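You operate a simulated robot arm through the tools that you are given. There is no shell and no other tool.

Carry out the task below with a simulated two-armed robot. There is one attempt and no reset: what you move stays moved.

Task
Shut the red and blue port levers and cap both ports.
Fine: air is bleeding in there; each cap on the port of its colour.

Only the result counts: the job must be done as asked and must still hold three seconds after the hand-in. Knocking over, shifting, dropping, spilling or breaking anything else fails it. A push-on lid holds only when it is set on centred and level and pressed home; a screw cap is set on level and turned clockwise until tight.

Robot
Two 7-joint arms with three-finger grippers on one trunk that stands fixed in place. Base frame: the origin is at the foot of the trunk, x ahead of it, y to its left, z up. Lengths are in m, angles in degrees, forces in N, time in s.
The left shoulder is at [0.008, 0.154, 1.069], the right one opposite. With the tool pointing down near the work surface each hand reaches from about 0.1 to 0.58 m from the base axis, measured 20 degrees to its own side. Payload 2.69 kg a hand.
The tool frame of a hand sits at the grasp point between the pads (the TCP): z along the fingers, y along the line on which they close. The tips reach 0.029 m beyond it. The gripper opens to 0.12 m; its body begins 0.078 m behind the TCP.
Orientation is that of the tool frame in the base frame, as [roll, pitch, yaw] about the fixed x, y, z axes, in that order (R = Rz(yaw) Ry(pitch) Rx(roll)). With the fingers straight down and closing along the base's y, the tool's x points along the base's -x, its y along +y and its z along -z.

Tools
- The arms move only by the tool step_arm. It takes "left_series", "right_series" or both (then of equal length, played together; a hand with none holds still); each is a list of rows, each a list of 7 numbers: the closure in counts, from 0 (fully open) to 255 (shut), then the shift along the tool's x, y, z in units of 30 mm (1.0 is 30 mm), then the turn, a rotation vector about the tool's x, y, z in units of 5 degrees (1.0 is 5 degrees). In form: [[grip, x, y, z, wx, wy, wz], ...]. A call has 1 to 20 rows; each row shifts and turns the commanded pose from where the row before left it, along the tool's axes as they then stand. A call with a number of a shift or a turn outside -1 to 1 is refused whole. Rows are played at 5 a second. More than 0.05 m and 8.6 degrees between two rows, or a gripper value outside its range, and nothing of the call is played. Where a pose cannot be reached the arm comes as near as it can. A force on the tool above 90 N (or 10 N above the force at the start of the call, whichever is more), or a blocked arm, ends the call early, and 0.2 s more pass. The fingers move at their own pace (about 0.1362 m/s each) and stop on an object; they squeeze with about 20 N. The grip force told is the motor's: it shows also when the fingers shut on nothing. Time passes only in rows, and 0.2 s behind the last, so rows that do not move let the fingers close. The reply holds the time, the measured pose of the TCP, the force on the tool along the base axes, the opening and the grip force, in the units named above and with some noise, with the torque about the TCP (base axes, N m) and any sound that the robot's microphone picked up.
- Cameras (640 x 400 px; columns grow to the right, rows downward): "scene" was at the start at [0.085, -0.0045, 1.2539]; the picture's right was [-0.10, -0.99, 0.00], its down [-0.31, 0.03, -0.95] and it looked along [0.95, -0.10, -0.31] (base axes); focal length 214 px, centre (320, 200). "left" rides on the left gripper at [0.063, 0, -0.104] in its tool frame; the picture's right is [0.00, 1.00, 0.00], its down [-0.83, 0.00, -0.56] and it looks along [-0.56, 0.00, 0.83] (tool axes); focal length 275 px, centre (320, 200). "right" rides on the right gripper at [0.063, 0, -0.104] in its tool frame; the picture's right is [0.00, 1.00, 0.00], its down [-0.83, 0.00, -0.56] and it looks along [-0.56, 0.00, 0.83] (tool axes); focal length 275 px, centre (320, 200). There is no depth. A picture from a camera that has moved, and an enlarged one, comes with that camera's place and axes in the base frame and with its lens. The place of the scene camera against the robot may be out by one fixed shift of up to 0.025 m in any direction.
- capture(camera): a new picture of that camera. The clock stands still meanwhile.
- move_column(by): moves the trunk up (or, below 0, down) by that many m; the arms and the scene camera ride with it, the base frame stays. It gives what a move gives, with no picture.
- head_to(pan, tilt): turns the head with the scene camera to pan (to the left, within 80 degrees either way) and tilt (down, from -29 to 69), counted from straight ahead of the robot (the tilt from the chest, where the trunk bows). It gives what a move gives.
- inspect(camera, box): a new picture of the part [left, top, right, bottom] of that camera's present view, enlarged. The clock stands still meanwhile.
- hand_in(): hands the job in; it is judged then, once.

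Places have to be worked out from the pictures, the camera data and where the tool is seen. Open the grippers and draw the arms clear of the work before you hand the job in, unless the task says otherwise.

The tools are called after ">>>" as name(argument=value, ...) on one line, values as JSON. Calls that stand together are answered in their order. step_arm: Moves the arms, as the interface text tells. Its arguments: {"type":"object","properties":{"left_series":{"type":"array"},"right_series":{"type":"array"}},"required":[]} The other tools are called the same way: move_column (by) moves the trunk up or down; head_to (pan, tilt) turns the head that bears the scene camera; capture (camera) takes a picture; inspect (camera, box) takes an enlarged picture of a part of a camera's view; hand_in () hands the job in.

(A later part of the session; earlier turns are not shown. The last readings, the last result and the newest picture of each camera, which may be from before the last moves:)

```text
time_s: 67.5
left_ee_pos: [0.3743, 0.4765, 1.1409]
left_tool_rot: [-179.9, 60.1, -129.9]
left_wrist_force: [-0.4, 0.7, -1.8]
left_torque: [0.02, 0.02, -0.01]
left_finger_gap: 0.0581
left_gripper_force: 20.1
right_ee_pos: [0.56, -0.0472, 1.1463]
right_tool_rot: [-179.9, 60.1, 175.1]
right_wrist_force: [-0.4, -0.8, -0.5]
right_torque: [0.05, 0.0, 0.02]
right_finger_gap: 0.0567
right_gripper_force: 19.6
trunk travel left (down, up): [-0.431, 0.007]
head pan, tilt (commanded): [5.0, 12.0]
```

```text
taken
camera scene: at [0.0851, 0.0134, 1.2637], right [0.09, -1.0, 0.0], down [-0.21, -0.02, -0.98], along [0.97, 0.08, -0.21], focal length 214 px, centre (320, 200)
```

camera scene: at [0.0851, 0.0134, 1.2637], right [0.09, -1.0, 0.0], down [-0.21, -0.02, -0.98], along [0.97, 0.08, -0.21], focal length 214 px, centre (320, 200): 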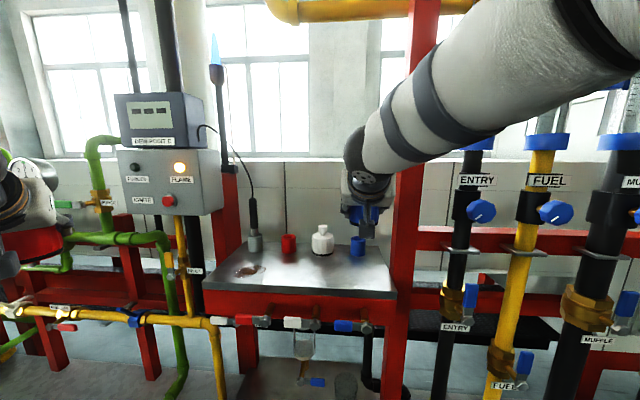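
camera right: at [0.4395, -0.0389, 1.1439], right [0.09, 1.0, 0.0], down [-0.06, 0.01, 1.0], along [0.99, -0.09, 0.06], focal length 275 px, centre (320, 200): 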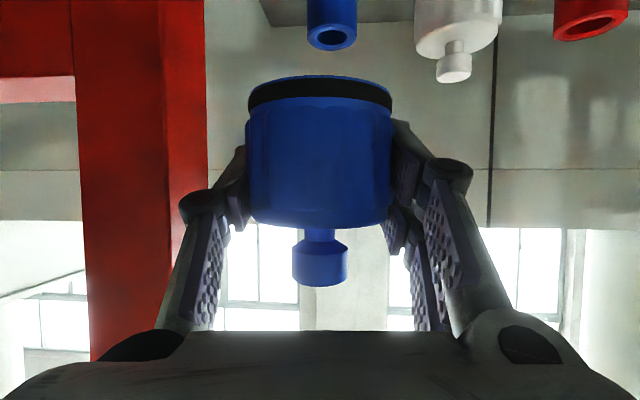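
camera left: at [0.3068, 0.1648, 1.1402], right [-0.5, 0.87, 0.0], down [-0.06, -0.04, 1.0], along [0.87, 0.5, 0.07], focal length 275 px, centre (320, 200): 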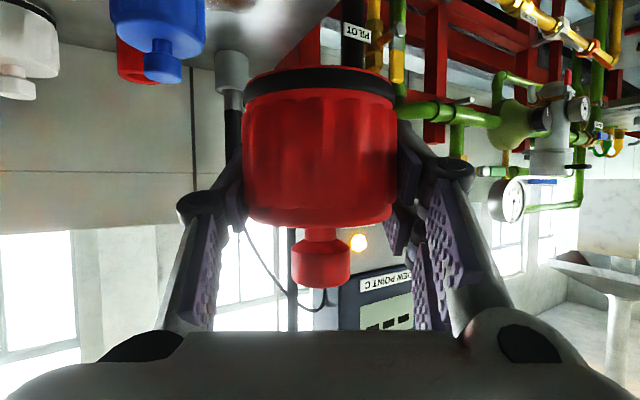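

Head is free and the scene view is good. I advance the blue cap towards the port: to about (0.65, −0.05, 1.10).

>>> step_arm(right_series=[[255, -0.042, 0.041, 0.84, 0, 0, 0], [255, -0.042, 0.041, 0.84, 0, 0, 0], [255, -0.042, 0.041, 0.84, 0, 0, 0], [255, -0.042, 0.041, 0.84, 0, 0, 0], [255, 0, 0, 0, 0, 0, 0]])

>>> capture(camera="right")

>>> capture(camera="scene")

```text
time_s: 68.7
left_ee_pos: [0.3722, 0.4777, 1.1422]
left_tool_rot: [-179.9, 60.0, -129.8]
left_wrist_force: [-0.5, 0.2, -0.7]
left_torque: [0.01, -0.04, -0.01]
left_finger_gap: 0.0582
left_gripper_force: 20.4
right_ee_pos: [0.6469, -0.0526, 1.1023]
right_tool_rot: [-180.0, 60.0, 175.0]
right_wrist_force: [0.4, -0.4, -0.5]
right_torque: [0.01, 0.0, -0.02]
right_finger_gap: 0.0568
right_gripper_force: 20.2
trunk travel left (down, up): [-0.431, 0.007]
head pan, tilt (commanded): [5.0, 12.0]
```

```text
taken
camera right: at [0.5266, -0.0423, 1.0988], right [0.09, 1.0, 0.0], down [-0.07, 0.01, 1.0], along [0.99, -0.08, 0.07], focal length 275 px, centre (320, 200)
```

right: 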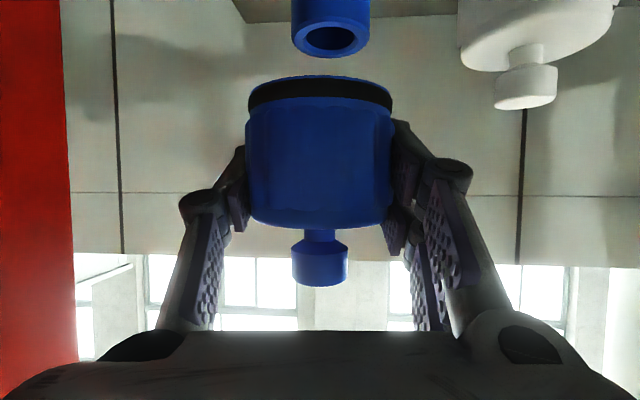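

```text
taken
camera scene: at [0.0847, 0.0134, 1.2638], right [0.09, -1.0, 0.0], down [-0.21, -0.02, -0.98], along [0.97, 0.09, -0.21], focal length 214 px, centre (320, 200)
```

scene: 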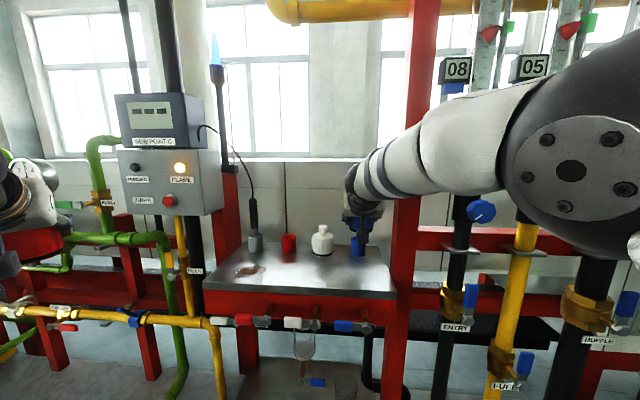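

Reached without trouble. I zoom on the port rim and the held cap from this close view to refine the port position.

>>> inspect(camera="right", box=[240, 0, 400, 100])

>>> inspect(camera="scene", box=[325, 190, 405, 270])

>>> inspect(camera="left", box=[0, 0, 640, 400])

```text
4.00 times, centred on (320, 50) of right
camera zoom: at [0.5266, -0.0423, 1.0988], right [0.09, 1.0, 0.0], down [-0.07, 0.01, 1.0], along [0.99, -0.08, 0.07], focal length 1101 px, centre (320, 800)
```

zoom: 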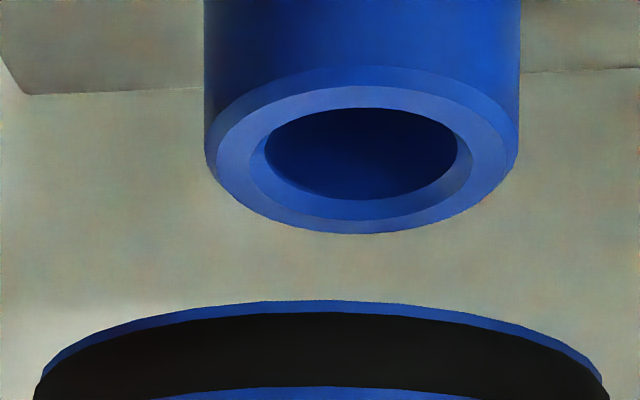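

```text
5.00 times, centred on (365, 230) of scene
camera zoom: at [0.0847, 0.0134, 1.2638], right [0.09, -1.0, 0.0], down [-0.21, -0.02, -0.98], along [0.97, 0.09, -0.21], focal length 1072 px, centre (95, 50)
```

zoom: 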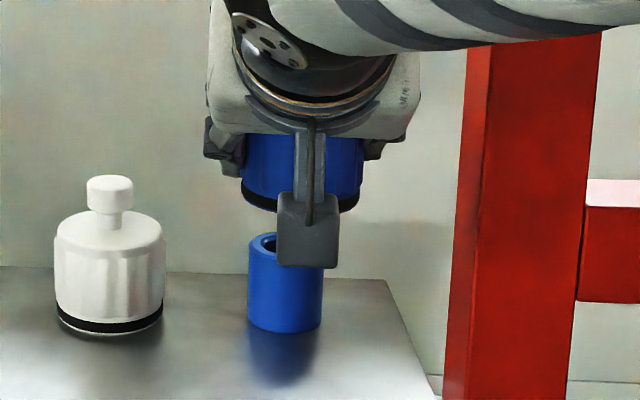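

```text
1.00 times, centred on (320, 200) of left (not enlarged: the box is as wide or as high as the picture)
camera zoom: at [0.2939, 0.3835, 1.1396], right [-0.76, 0.64, 0.0], down [-0.04, -0.05, 1.0], along [0.64, 0.76, 0.07], focal length 275 px, centre (320, 200)
```

zoom: 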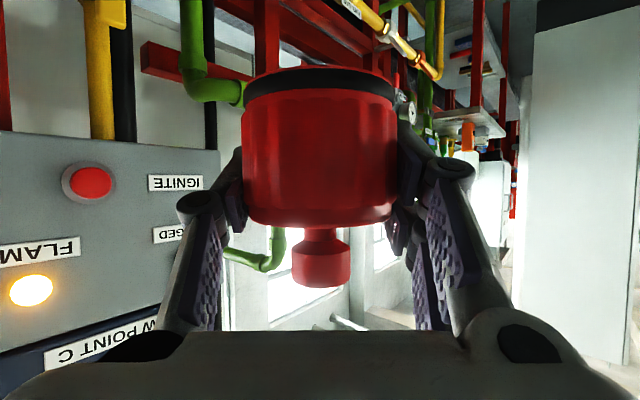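

Relative to the right camera the port axis is ≈32 mm further ahead than the cap axis and ≈6 mm to the +y side. I make that shift and come down to just above the rim (TCP z≈1.072).

>>> step_arm(right_series=[[255, 0.108, 0.066, 0.479, 0, 0, 0], [255, 0.108, 0.066, 0.479, 0, 0, 0], [255, 0.108, 0.066, 0.479, 0, 0, 0], [255, 0, 0, 0, 0, 0, 0]])

>>> capture(camera="right")

>>> inspect(camera="scene", box=[335, 210, 385, 260])

```text
time_s: 69.7
left_ee_pos: [0.3715, 0.4768, 1.1415]
left_tool_rot: [-179.8, 59.9, -129.7]
left_wrist_force: [-0.9, 0.6, -0.5]
left_torque: [-0.02, 0.0, 0.01]
left_finger_gap: 0.0584
left_gripper_force: 19.4
right_ee_pos: [0.6816, -0.0489, 1.0705]
right_tool_rot: [179.9, 60.1, 174.9]
right_wrist_force: [-0.3, 0.9, -0.6]
right_torque: [-0.01, 0.02, 0.02]
right_finger_gap: 0.0569
right_gripper_force: 20.1
trunk travel left (down, up): [-0.431, 0.007]
head pan, tilt (commanded): [5.0, 12.0]
```

```text
taken
camera right: at [0.5606, -0.0388, 1.0683], right [0.09, 1.0, 0.0], down [-0.07, 0.01, 1.0], along [0.99, -0.09, 0.07], focal length 275 px, centre (320, 200)
```

right: 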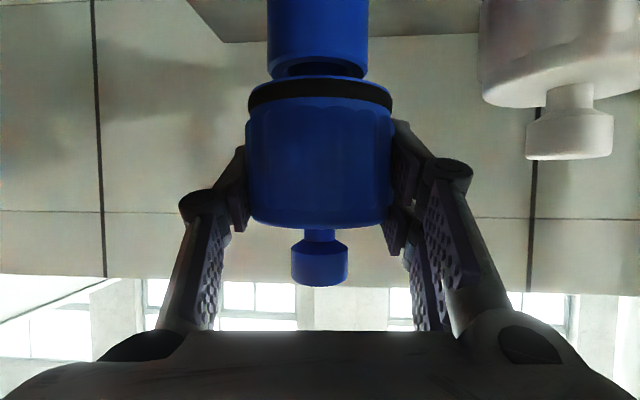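

```text
8.00 times, centred on (360, 235) of scene
camera zoom: at [0.0848, 0.0134, 1.2638], right [0.09, -1.0, 0.0], down [-0.21, -0.02, -0.98], along [0.97, 0.09, -0.21], focal length 1716 px, centre (0, -80)
```

zoom: 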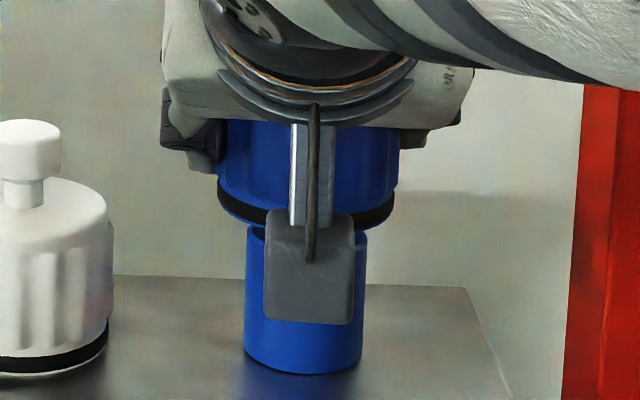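

The cap hovers just above the port. I zoom in to judge alignment from the wrist camera and the scene camera.

>>> inspect(camera="right", box=[240, 30, 400, 130])

>>> inspect(camera="scene", box=[345, 222, 375, 245])

```text
4.00 times, centred on (320, 80) of right
camera zoom: at [0.5606, -0.0388, 1.0683], right [0.09, 1.0, 0.0], down [-0.07, 0.01, 1.0], along [0.99, -0.09, 0.07], focal length 1101 px, centre (320, 680)
```

zoom: 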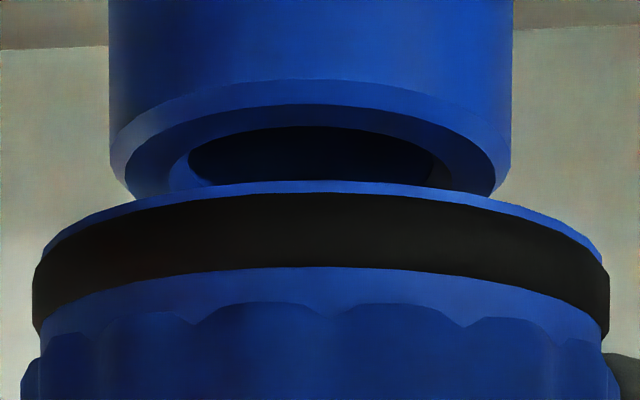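

```text
16.00 times, centred on (360, 234) of scene
camera zoom: at [0.0848, 0.0134, 1.2638], right [0.09, -1.0, 0.0], down [-0.21, -0.02, -0.98], along [0.97, 0.09, -0.21], focal length 3432 px, centre (-320, -336)
```

zoom: 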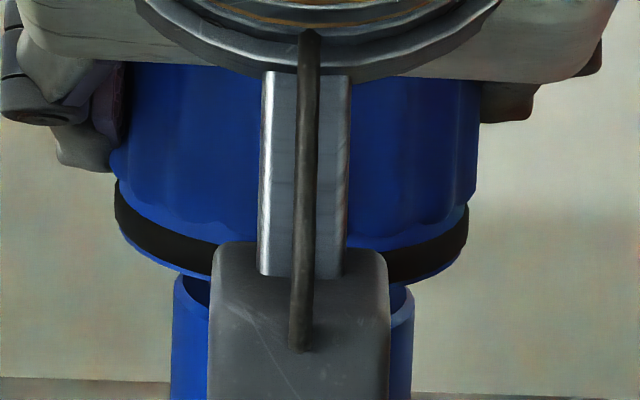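

Lateral alignment looks within ~1 mm. For the fore-aft alignment I zoom further on the left and right visible edges of cap rim and port rim.

>>> inspect(camera="scene", box=[344, 228, 360, 242])

>>> inspect(camera="scene", box=[356, 228, 372, 242])

```text
16.00 times, centred on (352, 235) of scene
camera zoom: at [0.0848, 0.0134, 1.2638], right [0.09, -1.0, 0.0], down [-0.21, -0.02, -0.98], along [0.97, 0.09, -0.21], focal length 3432 px, centre (-192, -360)
```

zoom: 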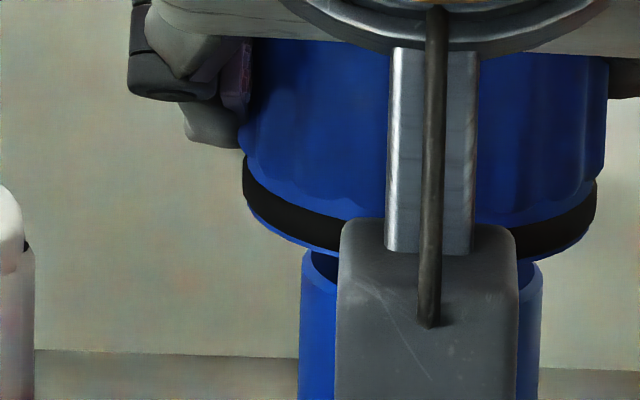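

```text
16.00 times, centred on (364, 235) of scene
camera zoom: at [0.0848, 0.0134, 1.2638], right [0.09, -1.0, 0.0], down [-0.21, -0.02, -0.98], along [0.97, 0.09, -0.21], focal length 3432 px, centre (-384, -360)
```

zoom: 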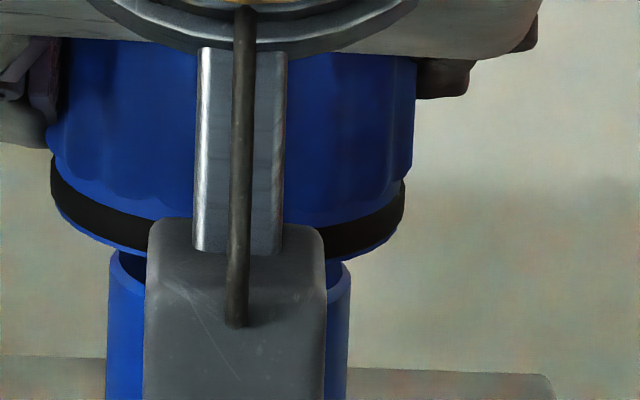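

Left-right is good; fore-aft is uncertain by a few mm. I lower 6 mm to shrink the gap, which makes the comparison sharper.

>>> step_arm(right_series=[[255, 0.087, -0.02, 0.05, 0, 0, 0], [255, 0.087, 0, 0.05, 0, 0, 0], [255, 0, 0, 0, 0, 0, 0]])

>>> inspect(camera="right", box=[240, 30, 400, 130])

>>> inspect(camera="scene", box=[344, 228, 376, 248])

```text
time_s: 70.5
left_ee_pos: [0.3724, 0.4779, 1.1418]
left_tool_rot: [-179.9, 59.9, -129.9]
left_wrist_force: [-0.8, 0.5, -1.4]
left_torque: [0.01, 0.0, -0.02]
left_finger_gap: 0.0582
left_gripper_force: 20.0
right_ee_pos: [0.6837, -0.0536, 1.0657]
right_tool_rot: [179.4, 59.9, 174.1]
right_wrist_force: [0.5, -0.7, -1.0]
right_torque: [0.01, 0.02, 0.03]
right_finger_gap: 0.057
right_gripper_force: 19.6
trunk travel left (down, up): [-0.431, 0.007]
head pan, tilt (commanded): [5.0, 12.0]
```

```text
4.00 times, centred on (320, 80) of right
camera zoom: at [0.5626, -0.0423, 1.0633], right [0.09, 1.0, 0.0], down [-0.07, 0.0, 1.0], along [0.99, -0.09, 0.07], focal length 1101 px, centre (320, 680)
```

zoom: 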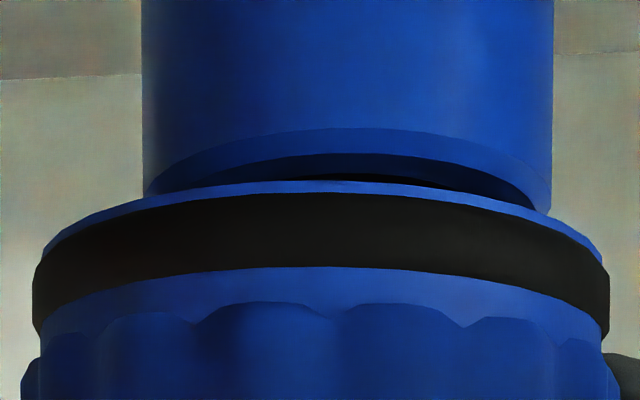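

```text
16.00 times, centred on (360, 238) of scene
camera zoom: at [0.0851, 0.0133, 1.2637], right [0.09, -1.0, 0.0], down [-0.21, -0.02, -0.98], along [0.97, 0.09, -0.21], focal length 3432 px, centre (-320, -408)
```

zoom: 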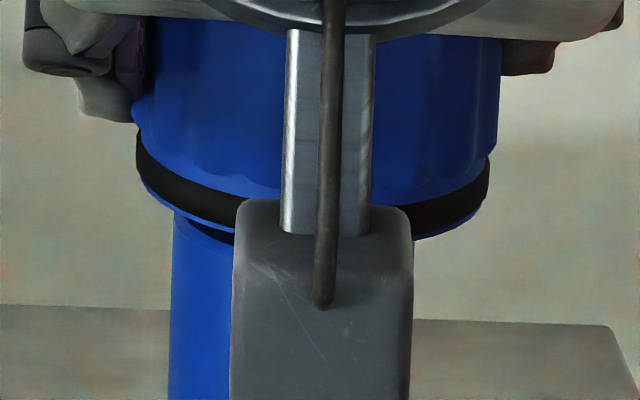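

The measured pose is off by a few mm from the command (y −0.0536). I wait a moment to see whether that is a transient or a steady deflection.

>>> step_arm(right_series=[[255, 0, 0, 0, 0, 0, 0], [255, 0, 0, 0, 0, 0, 0], [255, 0, 0, 0, 0, 0, 0]])

>>> capture(camera="scene")

>>> capture(camera="left")

```text
time_s: 71.3
left_ee_pos: [0.3725, 0.4767, 1.1412]
left_tool_rot: [-179.8, 59.9, -129.9]
left_wrist_force: [-0.7, -0.4, -1.3]
left_torque: [0.0, -0.01, -0.01]
left_finger_gap: 0.0586
left_gripper_force: 19.9
right_ee_pos: [0.6839, -0.0542, 1.0649]
right_tool_rot: [179.6, 59.8, 174.3]
right_wrist_force: [-0.3, 0.0, -0.1]
right_torque: [-0.04, 0.03, 0.01]
right_finger_gap: 0.0567
right_gripper_force: 20.1
trunk travel left (down, up): [-0.431, 0.007]
head pan, tilt (commanded): [5.0, 12.0]
```

```text
taken
camera scene: at [0.0851, 0.0133, 1.2637], right [0.09, -1.0, 0.0], down [-0.21, -0.02, -0.98], along [0.97, 0.09, -0.21], focal length 214 px, centre (320, 200)
```

scene: 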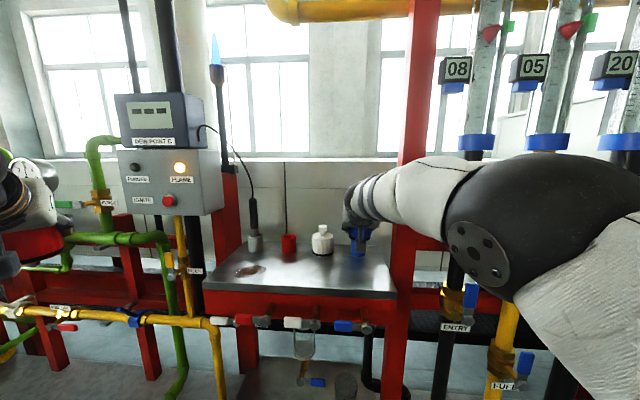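

```text
taken
camera left: at [0.2943, 0.3834, 1.1393], right [-0.76, 0.64, 0.0], down [-0.04, -0.05, 1.0], along [0.64, 0.76, 0.07], focal length 275 px, centre (320, 200)
```

left: 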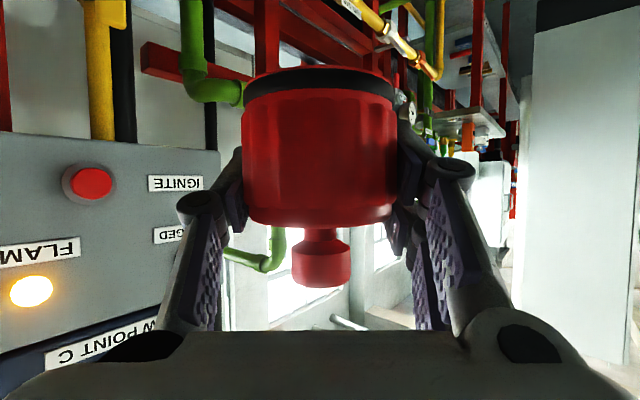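

The deflection is steady: something upstream of the wrist touches. I inspect the right arm, post and elbow area in the scene view.

>>> inspect(camera="scene", box=[320, 130, 560, 330])

>>> capture(camera="right")

```text
2.00 times, centred on (440, 230) of scene
camera zoom: at [0.0851, 0.0133, 1.2637], right [0.09, -1.0, 0.0], down [-0.21, -0.02, -0.98], along [0.97, 0.09, -0.21], focal length 429 px, centre (80, 140)
```

zoom: 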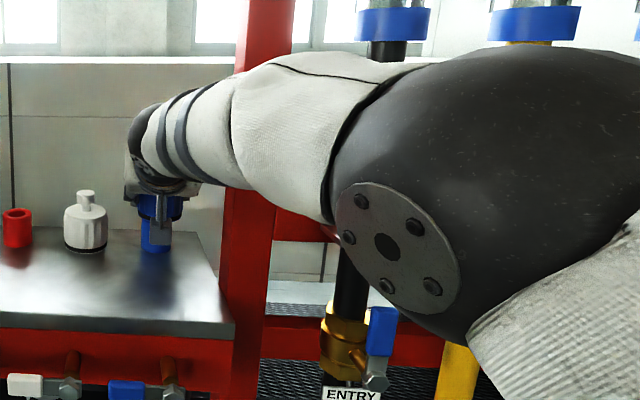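

```text
taken
camera right: at [0.5629, -0.0431, 1.0621], right [0.09, 1.0, 0.0], down [-0.06, 0.01, 1.0], along [0.99, -0.09, 0.06], focal length 275 px, centre (320, 200)
```

right: 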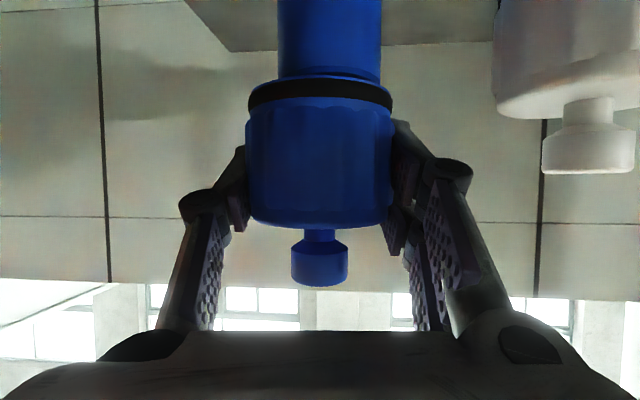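

No visible contact of the arm with the post. I test the response: command +4 mm along tool y and see how the hand follows.

>>> step_arm(right_series=[[255, 0, 0.133, 0, 0, 0, 0], [255, 0, 0, 0, 0, 0, 0]])

```text
time_s: 71.9
left_ee_pos: [0.3726, 0.4775, 1.1424]
left_tool_rot: [-180.0, 60.1, -129.9]
left_wrist_force: [-1.0, -1.1, -0.3]
left_torque: [0.0, -0.01, 0.0]
left_finger_gap: 0.0579
left_gripper_force: 19.4
right_ee_pos: [0.684, -0.0507, 1.0654]
right_tool_rot: [179.4, 59.9, 174.1]
right_wrist_force: [-0.5, -0.3, -1.2]
right_torque: [-0.01, 0.02, 0.01]
right_finger_gap: 0.0568
right_gripper_force: 20.5
trunk travel left (down, up): [-0.431, 0.007]
head pan, tilt (commanded): [5.0, 12.0]
```

It follows relative commands, just with a constant offset, so I can servo on the pictures. I look again at the alignment.

>>> inspect(camera="right", box=[240, 30, 400, 130])

>>> inspect(camera="scene", box=[344, 228, 376, 248])

```text
4.00 times, centred on (320, 80) of right
camera zoom: at [0.5632, -0.0385, 1.0631], right [0.09, 1.0, 0.0], down [-0.06, 0.01, 1.0], along [0.99, -0.09, 0.06], focal length 1101 px, centre (320, 680)
```

zoom: 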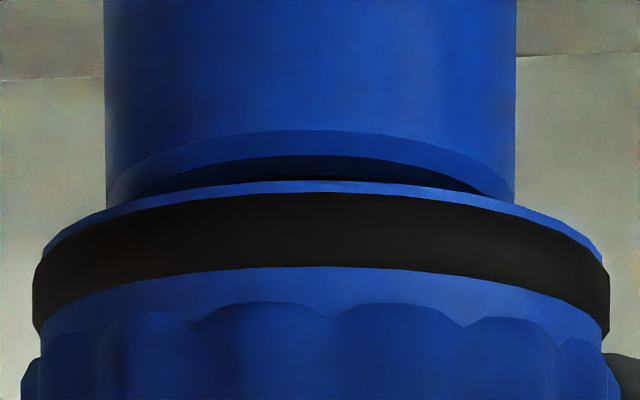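

```text
16.00 times, centred on (360, 238) of scene
camera zoom: at [0.0851, 0.0133, 1.2637], right [0.09, -1.0, 0.0], down [-0.21, -0.02, -0.98], along [0.97, 0.09, -0.21], focal length 3432 px, centre (-320, -408)
```

zoom: 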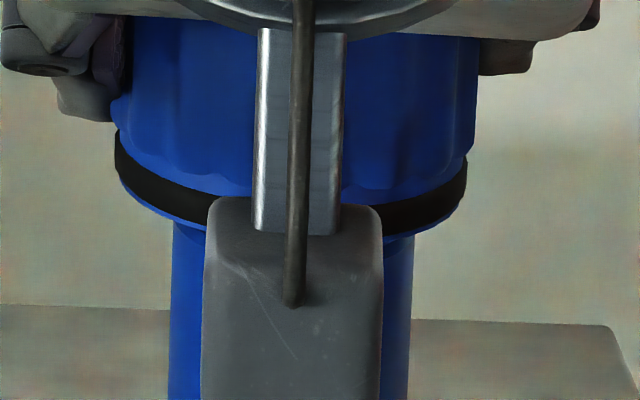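

Comparing apparent sizes over all views gives a consistent answer: port axis at x≈0.678, cap axis at ≈0.684, so the cap is ≈6 mm too far forward (and ≈0.7 mm too far to +y). I correct this and re-check.

>>> step_arm(right_series=[[255, 0.05, -0.012, -0.087, 0, 0, 0], [255, 0.05, -0.012, -0.087, 0, 0, 0], [255, 0, 0, 0, 0, 0, 0]])

>>> inspect(camera="right", box=[240, 30, 400, 130])

>>> inspect(camera="scene", box=[344, 228, 376, 248])

```text
time_s: 72.7
left_ee_pos: [0.3732, 0.4778, 1.1413]
left_tool_rot: [-179.9, 60.1, -129.8]
left_wrist_force: [0.3, 0.5, -0.1]
left_torque: [0.04, -0.05, 0.0]
left_finger_gap: 0.0584
left_gripper_force: 19.8
right_ee_pos: [0.6788, -0.0477, 1.0661]
right_tool_rot: [179.4, 59.9, 174.3]
right_wrist_force: [0.2, 1.3, -0.2]
right_torque: [0.02, 0.07, -0.01]
right_finger_gap: 0.0566
right_gripper_force: 19.8
trunk travel left (down, up): [-0.431, 0.007]
head pan, tilt (commanded): [5.0, 12.0]
```

```text
4.00 times, centred on (320, 80) of right
camera zoom: at [0.557, -0.0369, 1.064], right [0.09, 1.0, 0.0], down [-0.07, 0.01, 1.0], along [0.99, -0.09, 0.07], focal length 1101 px, centre (320, 680)
```

zoom: 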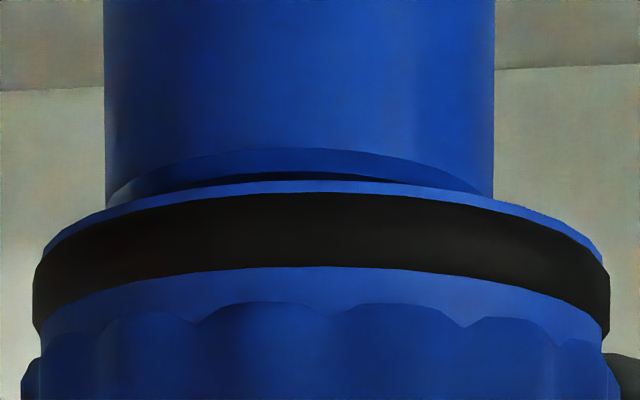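

```text
16.00 times, centred on (360, 238) of scene
camera zoom: at [0.0852, 0.0133, 1.2637], right [0.09, -1.0, 0.0], down [-0.21, -0.02, -0.98], along [0.97, 0.09, -0.21], focal length 3432 px, centre (-320, -408)
```

zoom: 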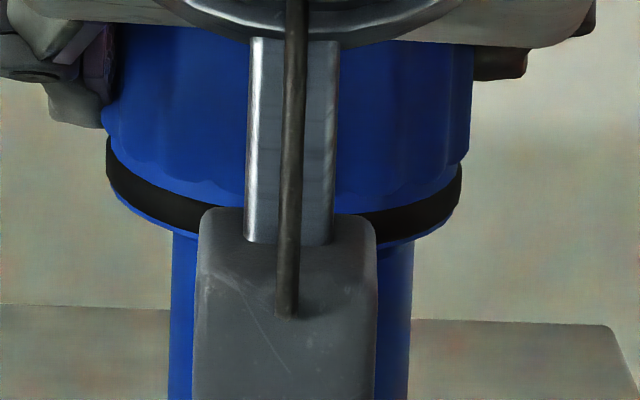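

Fore-aft now matches (port and cap at equal distance); laterally the cap is ≈2 mm too far to +y. I correct that and lower 3 mm.

>>> step_arm(right_series=[[255, 0, -0.065, 0, 0, 0, 0], [255, 0.087, 0, 0.05, 0, 0, 0], [255, 0, 0, 0, 0, 0, 0]])

>>> inspect(camera="right", box=[240, 30, 400, 130])

>>> inspect(camera="scene", box=[344, 228, 376, 248])

```text
time_s: 73.5
left_ee_pos: [0.3738, 0.4786, 1.1415]
left_tool_rot: [-179.9, 60.0, -129.9]
left_wrist_force: [-1.0, 0.2, -0.9]
left_torque: [-0.01, -0.01, -0.02]
left_finger_gap: 0.0584
left_gripper_force: 19.9
right_ee_pos: [0.6768, -0.0492, 1.0642]
right_tool_rot: [179.4, 60.0, 174.3]
right_wrist_force: [0.5, -0.3, -0.4]
right_torque: [0.01, -0.01, 0.01]
right_finger_gap: 0.0566
right_gripper_force: 19.6
trunk travel left (down, up): [-0.431, 0.007]
head pan, tilt (commanded): [5.0, 12.0]
```

```text
4.00 times, centred on (320, 80) of right
camera zoom: at [0.5564, -0.0387, 1.0609], right [0.09, 1.0, 0.0], down [-0.07, 0.01, 1.0], along [0.99, -0.09, 0.07], focal length 1101 px, centre (320, 680)
```

zoom: 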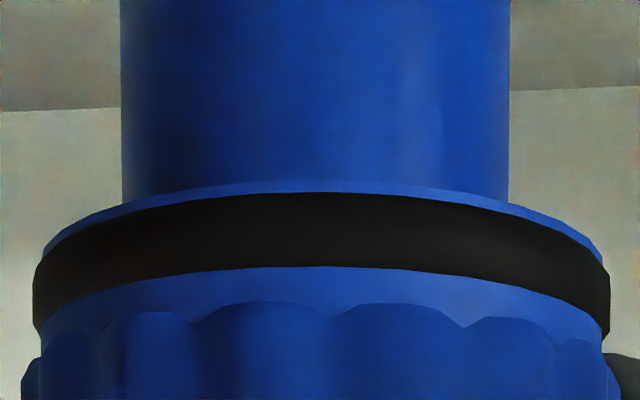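

```text
16.00 times, centred on (360, 238) of scene
camera zoom: at [0.0851, 0.0133, 1.2637], right [0.09, -1.0, 0.0], down [-0.21, -0.02, -0.98], along [0.97, 0.09, -0.21], focal length 3432 px, centre (-320, -408)
```

zoom: 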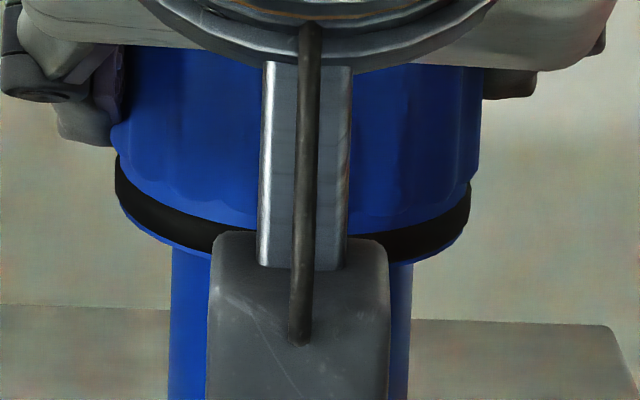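

Aligned in both views (scene: 292.5 vs 292 px; wrist ≈0.5 mm). I lower in 2 mm steps, watching force for contact on the rim.

>>> step_arm(right_series=[[255, 0.058, -0.01, 0.033, 0, 0, 0], [255, 0.058, 0, 0.033, 0, 0, 0], [255, 0, 0, 0, 0, 0, 0]])

```text
time_s: 74.3
left_ee_pos: [0.3727, 0.4771, 1.1415]
left_tool_rot: [-179.9, 60.1, -129.9]
left_wrist_force: [0.3, 0.2, -1.0]
left_torque: [-0.03, 0.0, 0.01]
left_finger_gap: 0.0582
left_gripper_force: 20.0
right_ee_pos: [0.6779, -0.0504, 1.0599]
right_tool_rot: [179.7, 60.0, 174.3]
right_wrist_force: [-0.2, -0.4, -0.6]
right_torque: [0.02, 0.03, 0.02]
right_finger_gap: 0.0565
right_gripper_force: 20.3
trunk travel left (down, up): [-0.431, 0.007]
head pan, tilt (commanded): [5.0, 12.0]
```

No contact at z=1.060, so the rim should be entering the bore. I lower another 6 mm.

>>> step_arm(right_series=[[255, 0.058, 0, 0.033, 0, 0, 0], [255, 0.058, 0, 0.033, 0, 0, 0], [255, 0.058, 0, 0.033, 0, 0, 0], [255, 0, 0, 0, 0, 0, 0]])

>>> inspect(camera="right", box=[240, 30, 400, 130])

>>> inspect(camera="scene", box=[344, 228, 376, 248])

```text
time_s: 75.3
left_ee_pos: [0.3725, 0.4779, 1.1412]
left_tool_rot: [-179.9, 59.9, -129.8]
left_wrist_force: [0.4, 0.5, -0.2]
left_torque: [-0.01, -0.05, 0.01]
left_finger_gap: 0.058
left_gripper_force: 20.1
right_ee_pos: [0.6779, -0.0519, 1.0532]
right_tool_rot: [179.6, 59.8, 174.2]
right_wrist_force: [0.2, 0.2, 0.0]
right_torque: [0.03, 0.04, -0.02]
right_finger_gap: 0.0566
right_gripper_force: 20.2
trunk travel left (down, up): [-0.431, 0.007]
head pan, tilt (commanded): [5.0, 12.0]
```

```text
4.00 times, centred on (320, 80) of right
camera zoom: at [0.5568, -0.0402, 1.05], right [0.09, 1.0, 0.0], down [-0.06, 0.01, 1.0], along [0.99, -0.09, 0.06], focal length 1101 px, centre (320, 680)
```

zoom: 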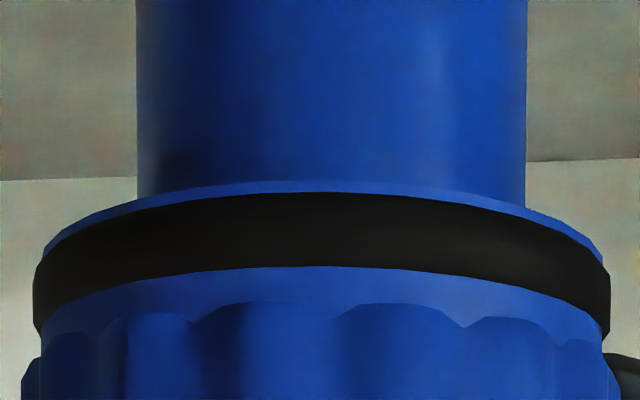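

```text
16.00 times, centred on (360, 238) of scene
camera zoom: at [0.0851, 0.0133, 1.2637], right [0.09, -1.0, 0.0], down [-0.21, -0.02, -0.98], along [0.97, 0.09, -0.21], focal length 3432 px, centre (-320, -408)
```

zoom: 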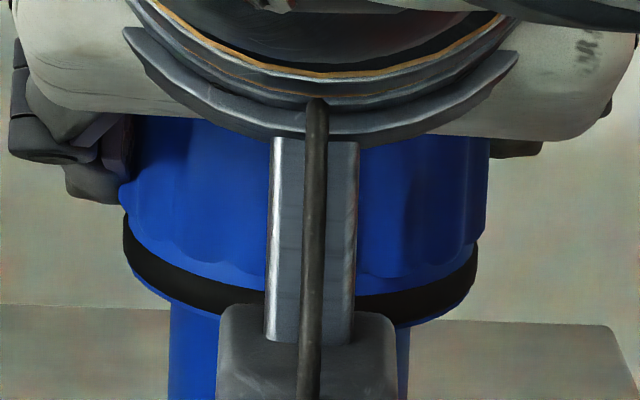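

The cap is now ≈10 mm down over the port without any force, so it is engaged. The hand drifts slightly to −y as it lowers; I compensate +1.3 mm and continue.

>>> step_arm(right_series=[[255, 0, 0.043, 0, 0, 0, 0], [255, 0.058, 0.015, 0.033, 0, 0, 0], [255, 0.058, 0.015, 0.033, 0, 0, 0], [255, 0.058, 0.015, 0.033, 0, 0, 0], [255, 0.058, 0.015, 0.033, 0, 0, 0], [255, 0, 0, 0, 0, 0, 0]])

>>> inspect(camera="right", box=[240, 30, 400, 130])

>>> inspect(camera="scene", box=[340, 225, 380, 250])

```text
time_s: 76.7
left_ee_pos: [0.3732, 0.4768, 1.1419]
left_tool_rot: [-179.8, 60.1, -129.9]
left_wrist_force: [0.3, 0.0, 0.0]
left_torque: [0.03, -0.03, 0.0]
left_finger_gap: 0.0583
left_gripper_force: 19.7
right_ee_pos: [0.6782, -0.0479, 1.0453]
right_tool_rot: [179.4, 59.9, 174.1]
right_wrist_force: [-1.2, 0.4, -0.6]
right_torque: [-0.01, -0.02, -0.02]
right_finger_gap: 0.0568
right_gripper_force: 19.8
trunk travel left (down, up): [-0.431, 0.007]
head pan, tilt (commanded): [5.0, 12.0]
```

```text
4.00 times, centred on (320, 80) of right
camera zoom: at [0.5571, -0.0368, 1.0431], right [0.09, 1.0, 0.0], down [-0.07, 0.0, 1.0], along [0.99, -0.09, 0.07], focal length 1101 px, centre (320, 680)
```

zoom: 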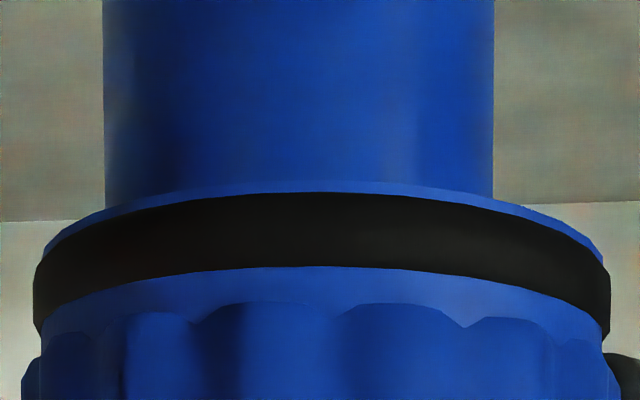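

```text
16.00 times, centred on (360, 238) of scene
camera zoom: at [0.0851, 0.0134, 1.2637], right [0.09, -1.0, 0.0], down [-0.21, -0.02, -0.98], along [0.97, 0.09, -0.21], focal length 3432 px, centre (-320, -400)
```

zoom: 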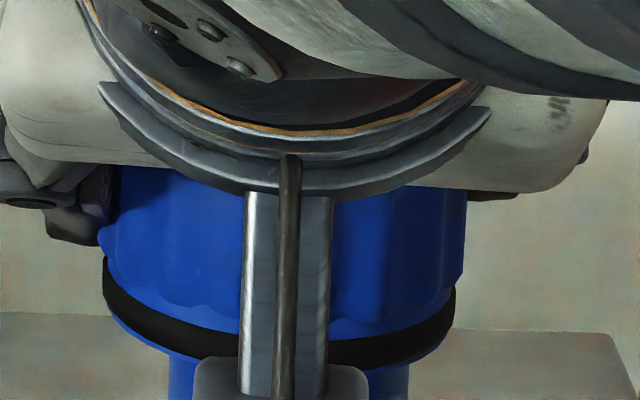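

The compensation was too much (now ≈2.2 mm to +y, still no force). I correct and keep lowering in small steps.

>>> step_arm(right_series=[[255, 0, -0.07, 0, 0, 0, 0], [255, 0.058, 0, 0.033, 0, 0, 0], [255, 0.058, 0, 0.033, 0, 0, 0], [255, 0.058, 0, 0.033, 0, 0, 0], [255, 0, 0, 0, 0, 0, 0]])

>>> inspect(camera="right", box=[240, 30, 400, 130])

>>> inspect(camera="scene", box=[340, 228, 380, 253])

```text
time_s: 77.9
left_ee_pos: [0.3725, 0.4776, 1.1423]
left_tool_rot: [-179.9, 60.0, -129.9]
left_wrist_force: [0.9, 0.5, -0.3]
left_torque: [0.01, 0.05, 0.0]
left_finger_gap: 0.0582
left_gripper_force: 19.8
right_ee_pos: [0.678, -0.0511, 1.0386]
right_tool_rot: [179.5, 60.0, 174.2]
right_wrist_force: [0.1, 0.5, -0.7]
right_torque: [0.01, -0.01, 0.01]
right_finger_gap: 0.0567
right_gripper_force: 20.1
trunk travel left (down, up): [-0.431, 0.007]
head pan, tilt (commanded): [5.0, 12.0]
```

```text
4.00 times, centred on (320, 80) of right
camera zoom: at [0.5572, -0.0393, 1.0368], right [0.09, 1.0, 0.0], down [-0.06, 0.01, 1.0], along [0.99, -0.09, 0.06], focal length 1101 px, centre (320, 680)
```

zoom: 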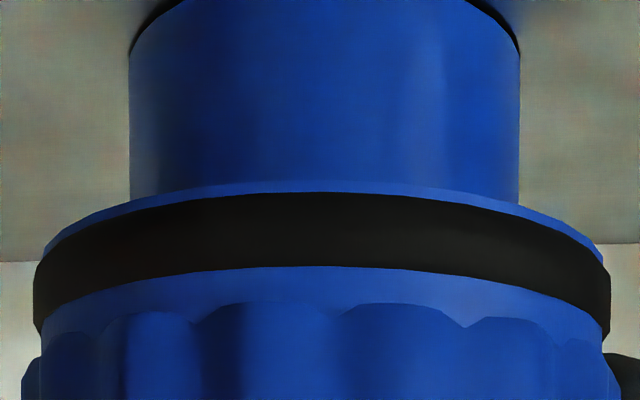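

```text
16.00 times, centred on (360, 240) of scene
camera zoom: at [0.0851, 0.0133, 1.2637], right [0.09, -1.0, 0.0], down [-0.21, -0.02, -0.98], along [0.97, 0.09, -0.21], focal length 3432 px, centre (-320, -448)
```

zoom: 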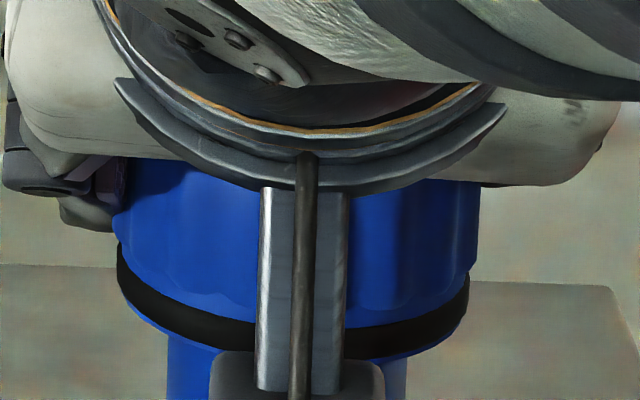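

Well aligned again (within ~0.7 mm). Half-way down; I continue another 10 mm.

>>> step_arm(right_series=[[255, 0.058, 0.015, 0.033, 0, 0, 0], [255, 0.058, 0, 0.033, 0, 0, 0], [255, 0.058, 0, 0.033, 0, 0, 0], [255, 0.058, 0, 0.033, 0, 0, 0], [255, 0.058, 0, 0.033, 0, 0, 0], [255, 0, 0, 0, 0, 0, 0]])

>>> inspect(camera="right", box=[240, 30, 400, 130])

>>> inspect(camera="scene", box=[320, 215, 400, 265])

```text
time_s: 79.3
left_ee_pos: [0.3724, 0.477, 1.1413]
left_tool_rot: [-179.9, 60.0, -129.8]
left_wrist_force: [0.5, 0.2, -0.8]
left_torque: [-0.01, 0.02, -0.02]
left_finger_gap: 0.0585
left_gripper_force: 19.8
right_ee_pos: [0.6792, -0.0509, 1.03]
right_tool_rot: [179.5, 59.9, 174.2]
right_wrist_force: [-0.1, -0.8, 0.3]
right_torque: [-0.02, -0.02, 0.03]
right_finger_gap: 0.0565
right_gripper_force: 20.0
trunk travel left (down, up): [-0.431, 0.007]
head pan, tilt (commanded): [5.0, 12.0]
```

```text
4.00 times, centred on (320, 80) of right
camera zoom: at [0.5576, -0.0402, 1.0263], right [0.09, 1.0, 0.0], down [-0.06, 0.01, 1.0], along [0.99, -0.09, 0.06], focal length 1101 px, centre (320, 680)
```

zoom: 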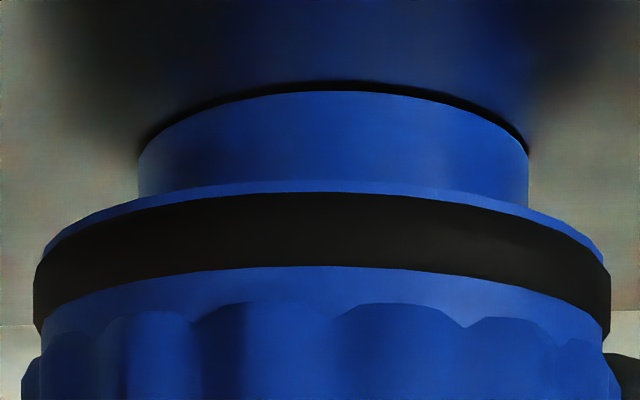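

```text
8.00 times, centred on (360, 240) of scene
camera zoom: at [0.0851, 0.0133, 1.2637], right [0.09, -1.0, 0.0], down [-0.21, -0.02, -0.98], along [0.97, 0.09, -0.21], focal length 1716 px, centre (0, -120)
```

zoom: 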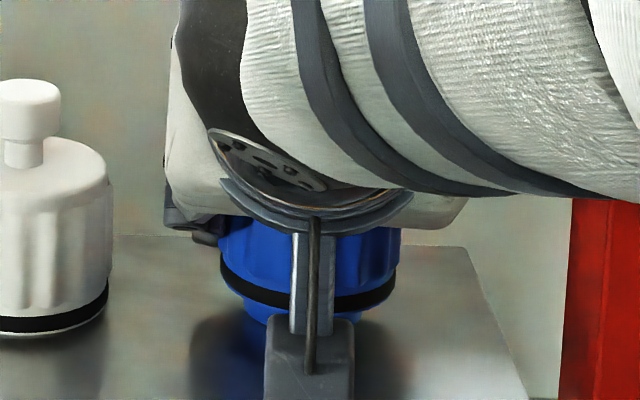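

About 12 mm remain. I shift +1.2 mm and lower 8 mm more, watching force.

>>> step_arm(right_series=[[255, 0.058, 0.04, 0.033, 0, 0, 0], [255, 0.058, 0, 0.033, 0, 0, 0], [255, 0.058, 0, 0.033, 0, 0, 0], [255, 0.058, 0, 0.033, 0, 0, 0], [255, 0, 0, 0, 0, 0, 0]])

>>> inspect(camera="right", box=[240, 30, 400, 130])

```text
time_s: 80.5
left_ee_pos: [0.3734, 0.4771, 1.1412]
left_tool_rot: [-179.9, 60.0, -129.9]
left_wrist_force: [-0.1, 0.1, -0.4]
left_torque: [0.0, -0.03, -0.02]
left_finger_gap: 0.0583
left_gripper_force: 19.6
right_ee_pos: [0.679, -0.0499, 1.0221]
right_tool_rot: [179.5, 59.8, 174.1]
right_wrist_force: [0.3, 0.9, -0.3]
right_torque: [-0.01, -0.01, -0.05]
right_finger_gap: 0.0569
right_gripper_force: 19.9
trunk travel left (down, up): [-0.431, 0.007]
head pan, tilt (commanded): [5.0, 12.0]
```

```text
4.00 times, centred on (320, 80) of right
camera zoom: at [0.5578, -0.0384, 1.0185], right [0.09, 1.0, 0.0], down [-0.06, 0.01, 1.0], along [0.99, -0.09, 0.06], focal length 1101 px, centre (320, 680)
```

zoom: 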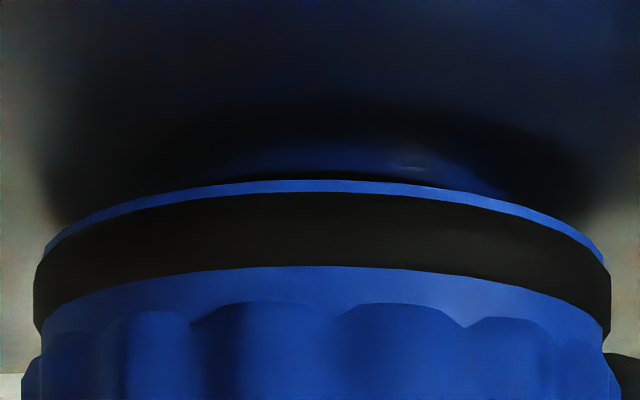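

Nearly down with no resistance. I continue in 2 mm steps until contact shows in the vertical force.

>>> step_arm(right_series=[[255, 0.058, 0, 0.033, 0, 0, 0], [255, 0.058, 0, 0.033, 0, 0, 0], [255, 0, 0, 0, 0, 0, 0]])

```text
time_s: 81.3
left_ee_pos: [0.3737, 0.4776, 1.1416]
left_tool_rot: [-179.9, 60.0, -129.9]
left_wrist_force: [0.4, -0.1, -1.4]
left_torque: [0.02, -0.01, 0.03]
left_finger_gap: 0.0581
left_gripper_force: 20.1
right_ee_pos: [0.6774, -0.0495, 1.018]
right_tool_rot: [179.4, 59.9, 174.1]
right_wrist_force: [-0.1, 0.3, -0.5]
right_torque: [0.02, 0.01, -0.01]
right_finger_gap: 0.0566
right_gripper_force: 20.1
trunk travel left (down, up): [-0.431, 0.007]
head pan, tilt (commanded): [5.0, 12.0]
```

>>> step_arm(right_series=[[255, 0.058, 0, 0.033, 0, 0, 0], [255, 0, 0, 0, 0, 0, 0]])

>>> inspect(camera="right", box=[220, 40, 420, 300])

>>> inspect(camera="scene", box=[300, 200, 400, 270])

```text
time_s: 81.9
left_ee_pos: [0.3722, 0.4769, 1.1426]
left_tool_rot: [-179.8, 59.9, -129.8]
left_wrist_force: [-0.1, 0.4, 0.6]
left_torque: [-0.02, -0.01, 0.02]
left_finger_gap: 0.0584
left_gripper_force: 19.7
right_ee_pos: [0.6798, -0.0499, 1.0173]
right_tool_rot: [179.4, 60.1, 174.1]
right_wrist_force: [0.0, 0.2, 3.9]
right_torque: [-0.09, 0.0, 0.01]
right_finger_gap: 0.0569
right_gripper_force: 19.6
trunk travel left (down, up): [-0.431, 0.007]
head pan, tilt (commanded): [5.0, 12.0]
```

```text
1.54 times, centred on (320, 170) of right
camera zoom: at [0.5576, -0.038, 1.0147], right [0.09, 1.0, 0.0], down [-0.07, 0.0, 1.0], along [0.99, -0.09, 0.07], focal length 424 px, centre (320, 246)
```

zoom: 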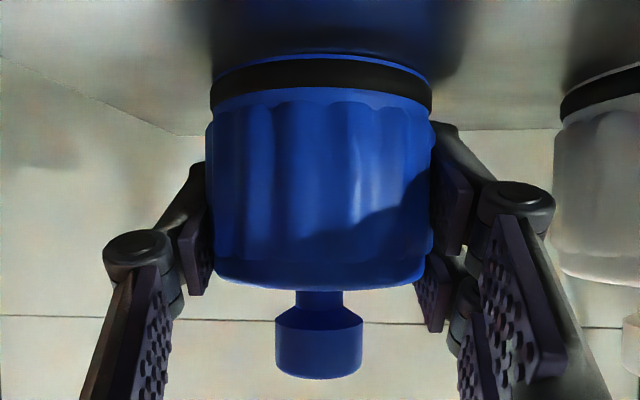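

```text
5.71 times, centred on (350, 235) of scene
camera zoom: at [0.0846, 0.0134, 1.2639], right [0.09, -1.0, 0.0], down [-0.21, -0.02, -0.98], along [0.97, 0.09, -0.21], focal length 1226 px, centre (149, 0)
```

zoom: 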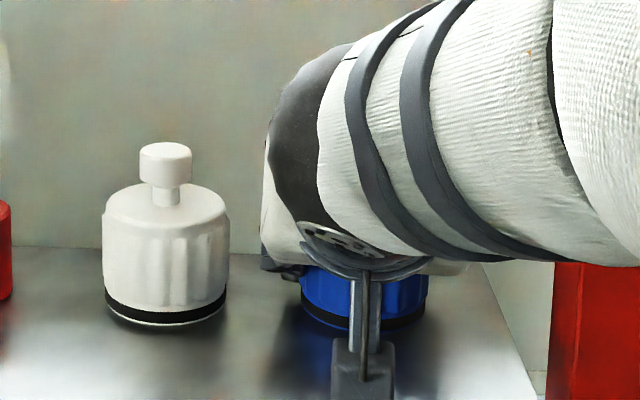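

3.9 N at z=1.0173: the cap's base has met the shelf level, same as the white cap. I press further down while still gripping and watch the force build.

>>> step_arm(right_series=[[255, 0.058, 0, 0.033, 0, 0, 0], [255, 0.058, 0, 0.033, 0, 0, 0], [255, 0, 0, 0, 0, 0, 0]])

>>> inspect(camera="right", box=[220, 40, 420, 300])

```text
time_s: 82.7
left_ee_pos: [0.3704, 0.4773, 1.142]
left_tool_rot: [-179.5, 60.0, -129.7]
left_wrist_force: [0.7, -0.3, -0.4]
left_torque: [-0.01, 0.03, 0.01]
left_finger_gap: 0.0581
left_gripper_force: 19.8
right_ee_pos: [0.6792, -0.0487, 1.0171]
right_tool_rot: [179.2, 60.3, 174.1]
right_wrist_force: [2.2, 5.6, 14.8]
right_torque: [-0.05, 0.01, 0.03]
right_finger_gap: 0.0569
right_gripper_force: 20.3
trunk travel left (down, up): [-0.431, 0.007]
head pan, tilt (commanded): [5.0, 12.0]
```

```text
1.54 times, centred on (320, 170) of right
camera zoom: at [0.5578, -0.0375, 1.0127], right [0.09, 1.0, 0.0], down [-0.07, 0.0, 1.0], along [0.99, -0.09, 0.07], focal length 424 px, centre (320, 246)
```

zoom: 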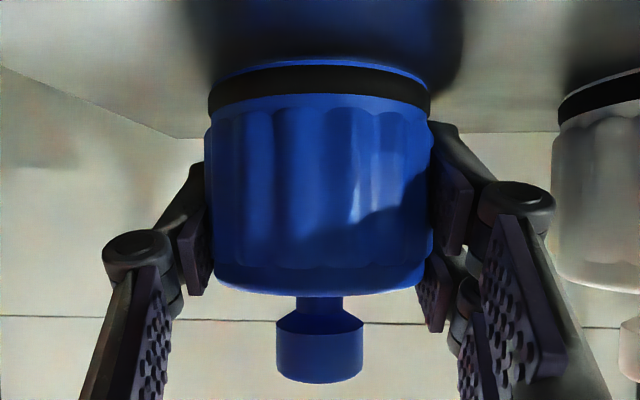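

15 N pressed with the base on the shelf. I relax the push, open the right gripper just enough (75 mm), and withdraw straight back along the tool axis.

>>> step_arm(right_series=[[255, -0.115, 0, -0.066, 0, 0, 0], [255, 0, 0, 0, 0, 0, 0], [96, 0, 0, 0, 0, 0, 0], [96, 0, 0, 0, 0, 0, 0]])

>>> inspect(camera="right", box=[220, 40, 420, 300])

```text
time_s: 83.7
left_ee_pos: [0.3734, 0.4777, 1.1411]
left_tool_rot: [-179.9, 60.0, -129.9]
left_wrist_force: [-0.2, 0.1, -1.0]
left_torque: [0.02, 0.03, 0.03]
left_finger_gap: 0.0586
left_gripper_force: 19.9
right_ee_pos: [0.6796, -0.0506, 1.0142]
right_tool_rot: [179.5, 59.7, 174.0]
right_wrist_force: [-0.8, 0.2, -0.5]
right_torque: [0.01, -0.01, 0.0]
right_finger_gap: 0.0751
right_gripper_force: 0.1
trunk travel left (down, up): [-0.431, 0.007]
head pan, tilt (commanded): [5.0, 12.0]
```

```text
1.54 times, centred on (320, 170) of right
camera zoom: at [0.5582, -0.0388, 1.0115], right [0.09, 1.0, 0.0], down [-0.06, 0.01, 1.0], along [0.99, -0.09, 0.06], focal length 424 px, centre (320, 246)
```

zoom: 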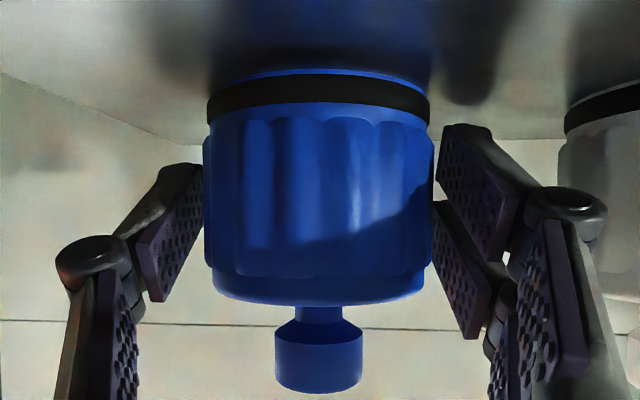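

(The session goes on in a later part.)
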